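You operate a simulated robot arm through the tools that you are given. There is no shell and no other tool. Be economical: measure what you need, move in short steps, check, and stop when the job is done.

Carry out the task below with a simulated robot arm. There is one attempt and no reset: what you move stays moved.

TASK
Put two of the small blue-banded bottles from the top of the white-topped table on the blue board.

It is judged by the outcome, as a careful person would: the job done as asked, and still so three seconds after it is handed in. It fails if anything else is knocked over, pushed out of place, dropped, spilled or broken.

THE ROBOT
A 7-joint arm with a two-finger parallel gripper, fixed in place. Base frame: the origin is at the foot of the arm, x ahead of it, y to its left, z up; the work surface is at about z = 0. Lengths are in m, angles in rad, forces in N, time in s.
With the tool pointing down near the work surface it reaches from about 0.24 to 0.62 m from the base axis. Its first joint turns from -1.152 to 1.152 rad. Payload 2.6 kg.
Tool frame: the origin (TCP) lies between the finger pads and is the grasp point; the fingertips stand 0.03 m ahead of it; z points along the fingers, y is the line along which they close. The gripper opens to 0.094 m. The fingers are 0.028 m wide and 0.01 m thick; the gripper's body (0.05 by 0.096 m) begins 0.055 m behind the TCP.
Orientation is told as [roll, pitch, yaw] about the base's x, y, z axes, in that order, counted from this pose: with the fingers straight down and closing along the base's y, the tool's x points along the base's -x, its y along +y and its z along -z.

THE INTERFACE
- The arm moves only by the tool send_rows. Its arguments are lists of equal length, an entry for each row: "translation": the shift along the tool's x, y, z in mm, a list of three; "dr": the turn, a rotation vector about the tool's x, y, z in rad, a list of three. In form: {"translation": [[x, y, z], ...], "dr": [[ax, ay, az], ...]}. A call has 1 to 20 rows; each row shifts and turns the commanded pose from where the row before left it, along the tool's axes as they then stand. "gripper" is the finger opening in mm, from 0 to 94, set as the call begins (left out, the last holds). A row lasts 0.2 s, in which the tool goes at most 0.05 m and 0.15 rad; a call with a longer step from one row to the next is refused whole, and so is a gripper value outside its range. A pose out of reach is approached as far as the arm can. The call stops where the force on the tool passes 40 N (or 10 N more than at its start, if that is more) or the arm is blocked; 0.2 s more then pass. The fingers move at their own pace (about 0.072 m/s each) and stop on an object; they squeeze with about 41 N. The grip force told is the motor's: it shows also when the fingers shut on nothing. Time passes only in rows, and 0.2 s behind the last, so rows that do not move let the fingers close. It gives the time, the measured TCP pose, the force on the tool (base axes), the opening and the grip force at its end, in the units of the frame above (readings bear some noise).
- Cameras (640 x 400 px; columns grow to the right, rows downward): "scene" is fixed at [0.0244, 0.4215, 0.5486]; the picture's right is [-0.88, -0.47, 0.00], its down [-0.29, 0.54, -0.79] and it looks along [0.37, -0.70, -0.61] (base axes); focal length 328 px, centre (320, 200). "wrist" rides on the gripper at [-0.037, 0, -0.058] in the tool frame; the picture's right is [0.00, -1.00, 0.00], its down [0.97, 0.00, -0.24] and it looks along [0.24, 0.00, 0.97] (tool axes); focal length 218 px, centre (320, 200).
- get_image(camera): a new picture of that camera. No time passes.
- probe_pixels(camera, pixels): for up to 12 pixels [column, row] of the newest picture of that camera ("zoom" is the newest enlarged one), the place [x, y, z] in the base frame of the surface seen there, good to about 0.002 m, but the place of the scene camera against the robot may be out by one fixed shift of up to 0.012 m in any direction. No time passes.
- zoom(camera, box): a new picture of the part [left, top, right, bottom] of that camera's present view, enlarged. No time passes.
- finish_job(): hands the job in; it is judged then, once.

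Work in short steps. Measure before you move; look again where a grasp or a placing could have gone wrong, and mend it. You have 60 turns and 30 pictures in all, the two below and enlarged ones among them. Open the gripper and draw the arm clear of the work before you hand the job in, unless the task says otherwise; then end with one line.

The tools are called after "Call:" as name(argument=value, ...) on one line, values as JSON. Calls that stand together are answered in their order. send_rows: Moves the arm, as the interface text tells. Its arguments: {"type":"object","properties":{"translation":{"type":"array","items":{"type":"array","items":{"type":"number"}}},"dr":{"type":"array","items":{"type":"array","items":{"type":"number"}}},"gripper":{"type":"number"}},"required":["translation","dr"]} The other tools are called the same way: get_image (camera) takes a picture; probe_pixels (camera, pixels) gives the place of the surface under pixels of a picture; zoom (camera, box) takes an enlarged picture of a part of a camera's view; finish_job () hands the job in.

At the start:

```text
time_s: 0.0
eef_pos: [0.3659, -0.1319, 0.276]
tcp_rot: [-0.001, -0.001, 0.001]
contact_force: [0.4, 0.5, 0.4]
grip_width: 0.094
finger_force: 0.0
```

scene: 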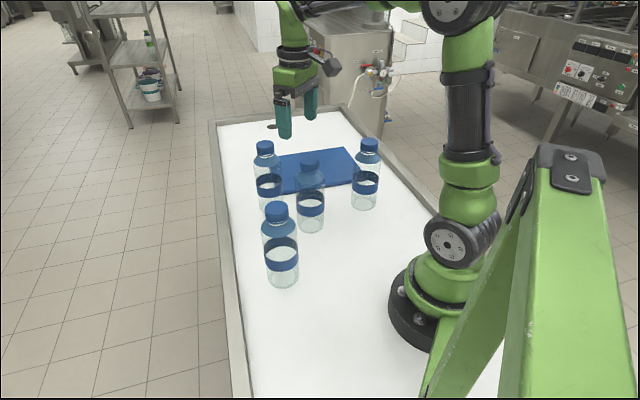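
wrist: 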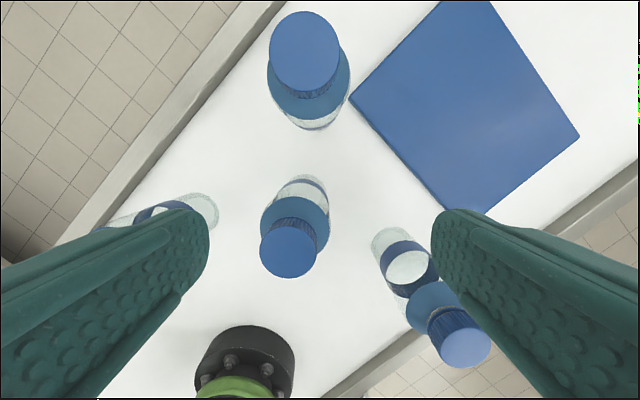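

The pictures show four bottles and the blue board. I'll enlarge the scene view and probe the caps and the board corners.

Call:
zoom(camera="scene", box=[210, 100, 410, 300])

Call:
probe_pixels(camera="scene", pixels=[[265, 144], [309, 158], [369, 142], [277, 206], [347, 149], [366, 181], [282, 193], [279, 156], [282, 285], [311, 232], [363, 208], [330, 170]])

Call:
probe_pixels(camera="wrist", pixels=[[303, 50], [288, 253], [466, 345], [350, 98], [579, 135], [465, 211], [441, 3], [490, 3], [465, 110], [400, 265], [200, 205], [310, 185]])

```text
2.00 times, centred on (310, 200) of scene
```

zoom: 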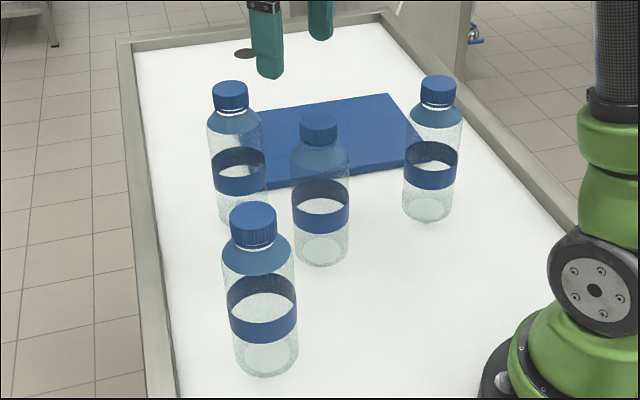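

```text
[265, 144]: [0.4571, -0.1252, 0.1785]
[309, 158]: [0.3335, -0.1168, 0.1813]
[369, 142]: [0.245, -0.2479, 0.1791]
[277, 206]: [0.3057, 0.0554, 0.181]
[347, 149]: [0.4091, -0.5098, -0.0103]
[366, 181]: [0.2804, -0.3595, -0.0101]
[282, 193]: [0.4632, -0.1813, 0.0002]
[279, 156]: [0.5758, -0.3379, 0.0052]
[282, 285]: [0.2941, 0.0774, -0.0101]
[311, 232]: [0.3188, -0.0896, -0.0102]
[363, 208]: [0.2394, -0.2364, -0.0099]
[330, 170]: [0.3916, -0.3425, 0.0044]
```

```text
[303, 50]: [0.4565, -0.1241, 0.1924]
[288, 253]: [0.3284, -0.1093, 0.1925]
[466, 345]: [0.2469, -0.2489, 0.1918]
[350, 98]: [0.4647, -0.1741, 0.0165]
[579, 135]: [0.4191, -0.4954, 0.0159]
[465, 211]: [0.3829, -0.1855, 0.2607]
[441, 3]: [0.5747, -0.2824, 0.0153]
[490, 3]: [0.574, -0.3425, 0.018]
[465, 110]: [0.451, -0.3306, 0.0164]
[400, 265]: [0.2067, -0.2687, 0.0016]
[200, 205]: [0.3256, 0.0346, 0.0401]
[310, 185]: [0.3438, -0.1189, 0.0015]
```

From the wrist camera, the cap tops are at z≈0.192 and the board top is at z≈0.016. The scene camera reads about 0.011 low. I'll move above the far bottle at (0.4565, -0.124) and check its centre.

Call:
send_rows(translation=[[-30, 2.6, 0], [-30, 2.6, 0], [-30.6, 2.7, 0], [0, 0, 0]], dr=[[0, 0, 0], [0, 0, 0], [0, 0, 0], [0, 0, 0]], gripper=94)

Call:
get_image(camera="wrist")

```text
time_s: 1.0
eef_pos: [0.4579, -0.1261, 0.276]
tcp_rot: [-0.001, -0.001, 0.0]
contact_force: [0.6, 0.1, 0.6]
grip_width: 0.094
finger_force: 0.0
```

```text
26 pictures are left
```

wrist: 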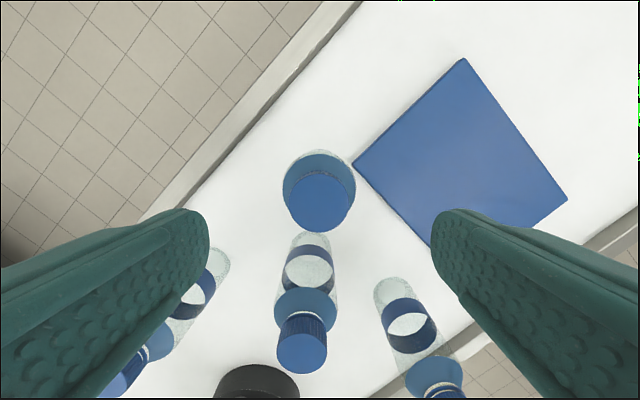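

The cap of the far bottle spans columns 289–350 and rows 174–232. I'll probe its edges, the shoulder, and the board corners at (463,58), (567,199) and (352,163).

Call:
probe_pixels(camera="wrist", pixels=[[292, 204], [347, 204], [320, 178], [320, 229], [284, 180], [354, 182], [463, 60], [565, 199], [354, 163], [430, 245], [300, 345], [320, 204]])

```text
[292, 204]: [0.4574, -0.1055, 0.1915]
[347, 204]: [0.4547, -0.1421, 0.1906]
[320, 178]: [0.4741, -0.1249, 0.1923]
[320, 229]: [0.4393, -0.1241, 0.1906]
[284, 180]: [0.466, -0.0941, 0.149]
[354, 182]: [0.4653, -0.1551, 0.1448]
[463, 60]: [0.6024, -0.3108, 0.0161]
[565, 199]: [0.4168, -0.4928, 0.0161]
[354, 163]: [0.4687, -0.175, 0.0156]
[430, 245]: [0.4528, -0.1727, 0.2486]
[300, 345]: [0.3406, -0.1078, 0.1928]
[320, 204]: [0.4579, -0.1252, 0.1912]
```

The bottle axis is at (0.4567, -0.1243), its body is about 62 mm across, and the board lies as I worked out. I'll descend to z≈0.146, which puts the pads on the upper body with the cap clear of the gripper palm.

Call:
send_rows(translation=[[1.2, 1.8, 25], [0, 0, 25], [0, 0, 25], [0, 0, 20], [0, 0, 20], [0, 0, 15], [0, 0, 0]], dr=[[0, 0, 0], [0, 0, 0], [0, 0, 0], [0, 0, 0], [0, 0, 0], [0, 0, 0], [0, 0, 0]])

Call:
get_image(camera="scene")

```text
time_s: 2.6
eef_pos: [0.4558, -0.1216, 0.1465]
tcp_rot: [0.001, 0.0, -0.001]
contact_force: [0.3, -0.1, 1.4]
grip_width: 0.0943
finger_force: 0.1
```

```text
25 pictures are left
```

scene: 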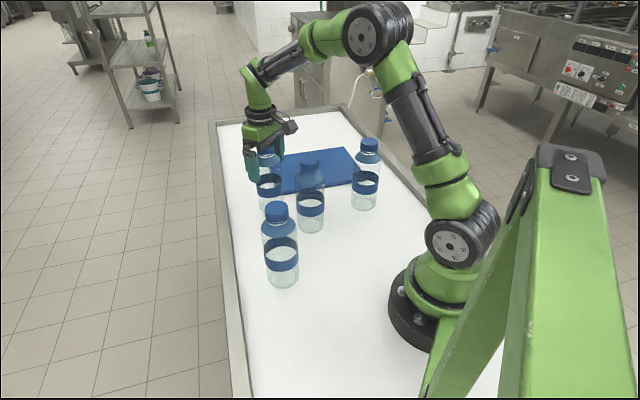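

The fingers straddle the bottle without contact. I'll centre by about 2 mm and close.

Call:
send_rows(translation=[[-1.2, -2.2, 0], [0, 0, 0], [0, 0, 0]], dr=[[0, 0, 0], [0, 0, 0], [0, 0, 0]])

Call:
send_rows(translation=[[0, 0, 0], [0, 0, 0], [0, 0, 0], [0, 0, 0]], dr=[[0, 0, 0], [0, 0, 0], [0, 0, 0], [0, 0, 0]], gripper=45)

```text
time_s: 3.4
eef_pos: [0.4583, -0.1251, 0.1468]
tcp_rot: [0.0, 0.0, -0.001]
contact_force: [0.1, -0.8, 0.1]
grip_width: 0.0939
finger_force: 0.1
```

```text
time_s: 4.4
eef_pos: [0.4575, -0.125, 0.1459]
tcp_rot: [-0.001, 0.0, 0.001]
contact_force: [0.6, 0.7, 1.0]
grip_width: 0.0658
finger_force: 41.0
```

The fingers hold the body at 66 mm with 41 N. I'll lift 40 mm straight up and check.

Call:
send_rows(translation=[[0, 0, -5], [0, 0, -10], [0, 0, -15], [0, 0, -15], [0, 0, 0]], dr=[[0, 0, 0], [0, 0, 0], [0, 0, 0], [0, 0, 0], [0, 0, 0]])

Call:
get_image(camera="scene")

```text
time_s: 5.6
eef_pos: [0.4583, -0.1246, 0.1922]
tcp_rot: [0.001, 0.0, 0.001]
contact_force: [-0.5, 0.4, -0.6]
grip_width: 0.0655
finger_force: 41.1
```

```text
24 pictures are left
```

scene: 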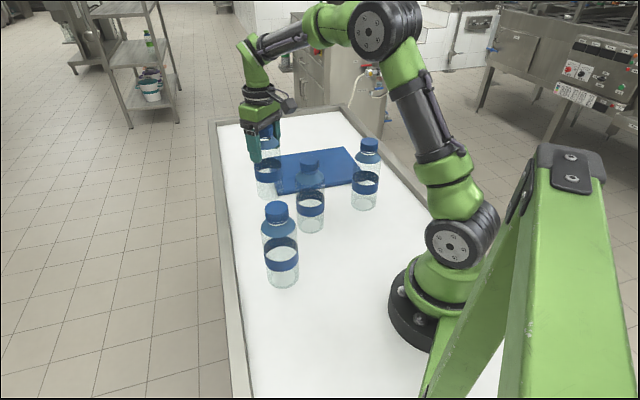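

The bottle came up with the gripper. I'll carry it over the board to (0.475, -0.255).

Call:
send_rows(translation=[[-1, -8, 0], [-2.5, -20, 0], [-3.5, -25, 0], [-3.5, -25, 0], [-3.5, -25, 0], [-2.5, -18, 0], [-1, -9, 0], [0, 0, 0], [0, 0, 0]], dr=[[0, 0, 0], [0, 0, 0], [0, 0, 0], [0, 0, 0], [0, 0, 0], [0, 0, 0], [0, 0, 0], [0, 0, 0], [0, 0, 0]])

Call:
get_image(camera="scene")

```text
time_s: 7.6
eef_pos: [0.4743, -0.2544, 0.1907]
tcp_rot: [0.0, -0.001, 0.0]
contact_force: [-0.2, -0.6, -1.0]
grip_width: 0.0659
finger_force: 40.8
```

```text
23 pictures are left
```

scene: 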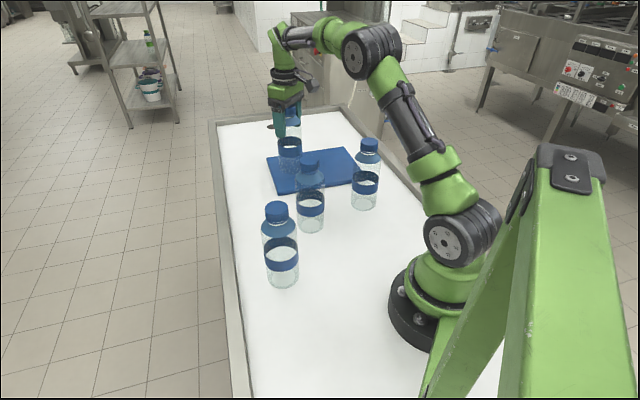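

The bottle hangs upright above the board. I'll lower it about 29 mm in small steps and watch the force.

Call:
send_rows(translation=[[0, 0, 10], [0, 0, 10], [0, 0, 5], [0, 0, 3], [0, 0, 1], [0, 0, 0]], dr=[[0, 0, 0], [0, 0, 0], [0, 0, 0], [0, 0, 0], [0, 0, 0], [0, 0, 0]])

```text
time_s: 9.0
eef_pos: [0.4746, -0.2557, 0.1625]
tcp_rot: [0.0, -0.003, 0.0]
contact_force: [-1.3, 0.8, 4.1]
grip_width: 0.0656
finger_force: 40.7
```

The upward force has risen to about 4 N, so the bottle is touching the board. I'll release it, open fully and rise.

Call:
send_rows(translation=[[0, 0, 0], [0, 0, 0], [0, 0, 0], [0, 0, 0]], dr=[[0, 0, 0], [0, 0, 0], [0, 0, 0], [0, 0, 0]], gripper=94)

Call:
send_rows(translation=[[0, 0, -15], [0, 0, -25], [0, 0, -30], [0, 0, -30], [0, 0, -14], [0, 0, 0]], dr=[[0, 0, 0], [0, 0, 0], [0, 0, 0], [0, 0, 0], [0, 0, 0], [0, 0, 0]])

Call:
get_image(camera="wrist")

```text
time_s: 10.0
eef_pos: [0.4747, -0.2558, 0.1625]
tcp_rot: [0.0, 0.001, 0.001]
contact_force: [0.3, -0.4, -1.1]
grip_width: 0.0939
finger_force: 0.0
```

```text
time_s: 11.4
eef_pos: [0.476, -0.2556, 0.2781]
tcp_rot: [-0.002, -0.001, -0.001]
contact_force: [0.1, -0.5, -0.2]
grip_width: 0.0938
finger_force: 0.0
```

```text
22 pictures are left
```

wrist: 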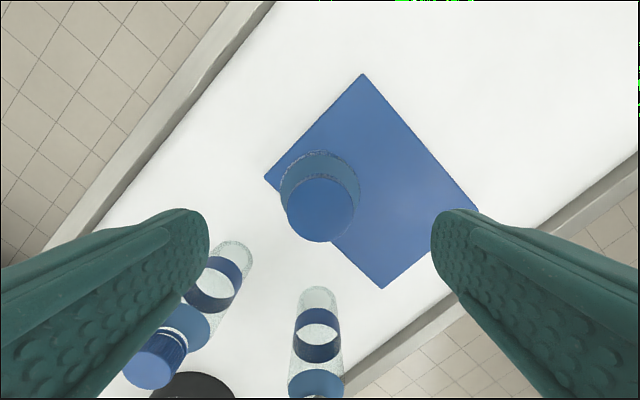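

The first bottle stands on the board. Next I'll move at height over the middle bottle, near (0.332, -0.110).

Call:
send_rows(translation=[[20, 20, 0], [25, 25, 0], [30, 30, 0], [30, 30, 0], [25, 25, 0], [13, 15.5, 0], [0, 0, 0], [0, 0, 0]], dr=[[0, 0, 0], [0, 0, 0], [0, 0, 0], [0, 0, 0], [0, 0, 0], [0, 0, 0], [0, 0, 0], [0, 0, 0]])

Call:
get_image(camera="wrist")

```text
time_s: 13.2
eef_pos: [0.3321, -0.1091, 0.2745]
tcp_rot: [0.002, 0.0, 0.0]
contact_force: [0.9, -0.2, 0.4]
grip_width: 0.094
finger_force: 0.1
```

```text
21 pictures are left
```

wrist: 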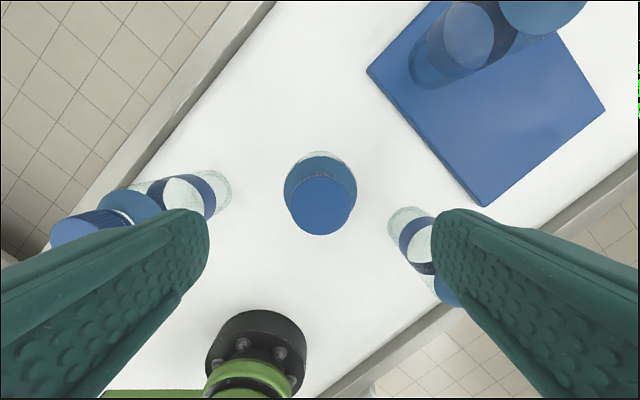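

The cap spans columns 290–350 and rows 177–235. I'll probe its edges and the board corners at (367,70), (484,205) and (605,112).

Call:
probe_pixels(camera="wrist", pixels=[[293, 206], [347, 206], [320, 181], [320, 232], [321, 206], [369, 71], [484, 203], [603, 112], [286, 182], [355, 182]])

```text
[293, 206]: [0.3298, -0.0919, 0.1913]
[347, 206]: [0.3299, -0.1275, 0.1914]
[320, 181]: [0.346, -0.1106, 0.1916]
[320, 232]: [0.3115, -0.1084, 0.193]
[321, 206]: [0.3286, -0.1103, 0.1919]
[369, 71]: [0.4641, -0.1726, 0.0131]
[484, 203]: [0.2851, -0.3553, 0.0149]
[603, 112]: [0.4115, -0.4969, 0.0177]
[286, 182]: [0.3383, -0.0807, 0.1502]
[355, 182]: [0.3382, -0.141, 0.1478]
```

The axis is at (0.329, -0.110) and the board hasn't moved. I'll descend on the second bottle, then close.

Call:
send_rows(translation=[[2, -1, 25], [0, 0, 25], [0, 0, 25], [0, 0, 20], [0, 0, 20], [0, 0, 15], [0, 0, 0], [0, 0, 0]], dr=[[0, 0, 0], [0, 0, 0], [0, 0, 0], [0, 0, 0], [0, 0, 0], [0, 0, 0], [0, 0, 0], [0, 0, 0]])

Call:
send_rows(translation=[[0, 0, 0], [0, 0, 0], [0, 0, 0], [0, 0, 0]], dr=[[0, 0, 0], [0, 0, 0], [0, 0, 0], [0, 0, 0]], gripper=45)

```text
time_s: 15.0
eef_pos: [0.3301, -0.1109, 0.1457]
tcp_rot: [0.0, 0.0, -0.001]
contact_force: [0.0, 0.1, -0.9]
grip_width: 0.0941
finger_force: 0.0
```

```text
time_s: 16.0
eef_pos: [0.3299, -0.1105, 0.1464]
tcp_rot: [0.001, -0.001, -0.002]
contact_force: [0.2, -0.7, -0.4]
grip_width: 0.0663
finger_force: 41.2
```

The second bottle is gripped at 66 mm. I'll lift it 45 mm and check.

Call:
send_rows(translation=[[0, 0, -5], [0, 0, -10], [0, 0, -15], [0, 0, -15], [0, 0, 0]], dr=[[0, 0, 0], [0, 0, 0], [0, 0, 0], [0, 0, 0], [0, 0, 0]])

Call:
get_image(camera="scene")

```text
time_s: 17.2
eef_pos: [0.3305, -0.1106, 0.1916]
tcp_rot: [0.0, -0.001, 0.001]
contact_force: [-0.3, -1.3, 0.4]
grip_width: 0.0659
finger_force: 41.5
```

```text
20 pictures are left
```

scene: 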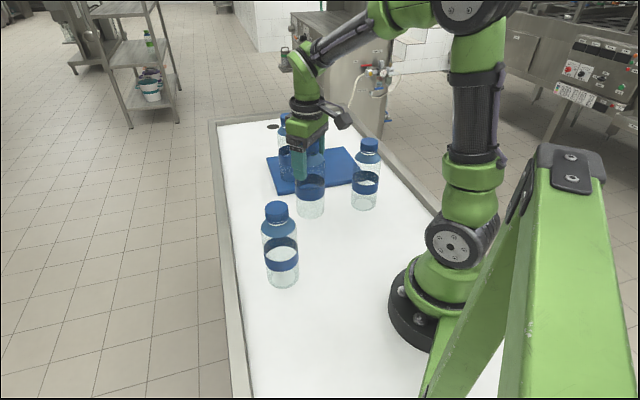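

The second bottle is lifted. I'll carry it to (0.385, -0.365), passing more than 0.1 m from both the placed bottle and the right-hand one.

Call:
send_rows(translation=[[-2, -10, 0], [-4, -20, 0], [-6, -25, 0], [-6, -25, 0], [-6, -25, 0], [-6, -25, 0], [-6, -25, 0], [-6, -25, 0], [-5, -25, 0], [-4, -25, 0], [-3, -15, 0], [-2, -10, 0], [0, 0, 0], [0, 0, 0]], dr=[[0, 0, 0], [0, 0, 0], [0, 0, 0], [0, 0, 0], [0, 0, 0], [0, 0, 0], [0, 0, 0], [0, 0, 0], [0, 0, 0], [0, 0, 0], [0, 0, 0], [0, 0, 0], [0, 0, 0], [0, 0, 0]])

Call:
get_image(camera="scene")

```text
time_s: 20.2
eef_pos: [0.3863, -0.3677, 0.1904]
tcp_rot: [0.0, 0.0, 0.0]
contact_force: [-0.7, 0.1, 0.1]
grip_width: 0.0659
finger_force: 41.4
```

```text
19 pictures are left
```

scene: 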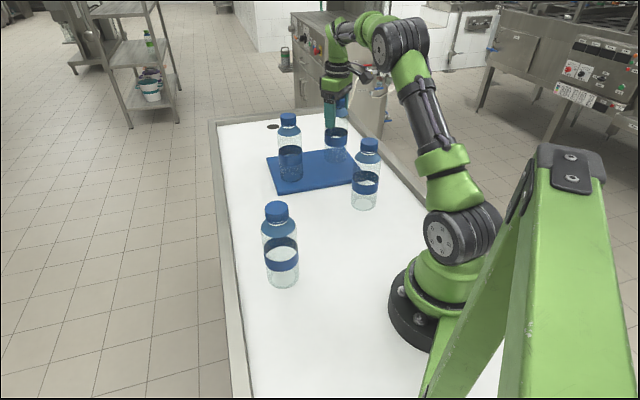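

The bottle hangs over the board's right part, clear of the first one. I'll lower it.

Call:
send_rows(translation=[[0, 0, 10], [0, 0, 10], [0, 0, 5], [0, 0, 3], [0, 0, 1], [0, 0, 0]], dr=[[0, 0, 0], [0, 0, 0], [0, 0, 0], [0, 0, 0], [0, 0, 0], [0, 0, 0]])

```text
time_s: 21.6
eef_pos: [0.3856, -0.3663, 0.1625]
tcp_rot: [0.0, 0.0, 0.0]
contact_force: [0.4, 0.3, -0.1]
grip_width: 0.066
finger_force: 41.4
```

There's no contact yet, so I'll go down in half-millimetre steps.

Call:
send_rows(translation=[[0, 0, 0.5], [0, 0, 0.5], [0, 0, 0]], dr=[[0, 0, 0], [0, 0, 0], [0, 0, 0]])

```text
time_s: 22.4
eef_pos: [0.3854, -0.3675, 0.1619]
tcp_rot: [0.0, -0.002, -0.001]
contact_force: [-0.4, 1.2, 5.9]
grip_width: 0.0659
finger_force: 41.6
```

The force is now about 6 N upward, so the bottle has landed. I'll open and rise.

Call:
send_rows(translation=[[0, 0, 0], [0, 0, 0], [0, 0, 0], [0, 0, 0]], dr=[[0, 0, 0], [0, 0, 0], [0, 0, 0], [0, 0, 0]], gripper=94)

Call:
send_rows(translation=[[0, 0, -15], [0, 0, -25], [0, 0, -30], [0, 0, -30], [0, 0, -30], [0, 0, 0]], dr=[[0, 0, 0], [0, 0, 0], [0, 0, 0], [0, 0, 0], [0, 0, 0], [0, 0, 0]])

Call:
send_rows(translation=[[20, 40, 0], [20, 40, 0], [15, 40, 0], [0, 40, 0], [0, 40, 0], [0, 0, 0], [0, 0, 0]], dr=[[0, 0, 0], [0, 0, 0], [0, 0, 0], [0, 0, 0], [0, 0, 0], [0, 0, 0], [0, 0, 0]])

Call:
get_image(camera="scene")

Call:
get_image(camera="wrist")

```text
time_s: 23.4
eef_pos: [0.386, -0.3666, 0.1611]
tcp_rot: [0.002, 0.0, 0.0]
contact_force: [-0.3, 0.2, 0.0]
grip_width: 0.0939
finger_force: 0.1
```

```text
time_s: 24.8
eef_pos: [0.3864, -0.3654, 0.2904]
tcp_rot: [0.0, 0.0, -0.001]
contact_force: [0.3, 0.0, -0.6]
grip_width: 0.094
finger_force: 0.1
```

```text
time_s: 26.4
eef_pos: [0.3311, -0.1639, 0.291]
tcp_rot: [0.0, 0.001, 0.0]
contact_force: [-0.8, 0.0, -0.3]
grip_width: 0.0941
finger_force: 0.0
```

```text
18 pictures are left
```

scene: 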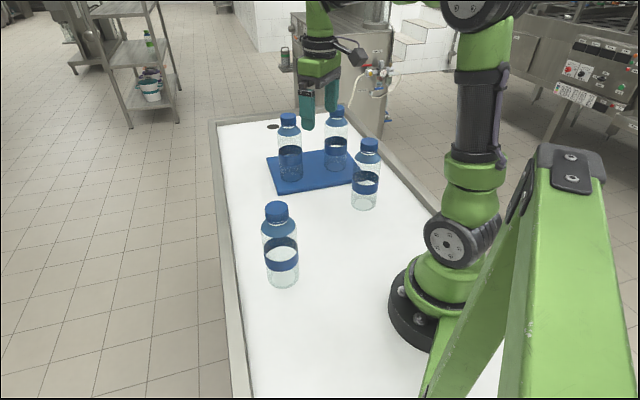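

```text
17 pictures are left
```

wrist: 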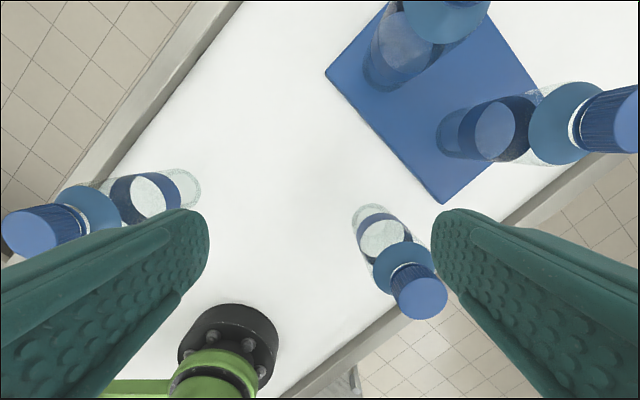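

Both bottles stand upright, fully on the board. The other two are untouched and the arm is clear with the gripper open, so I'll hand in.

Call:
finish_job()

```text
The job is handed in.
```

Two blue-banded bottles are standing upright on the blue board; the other two were not touched, and the arm is clear with the gripper open.
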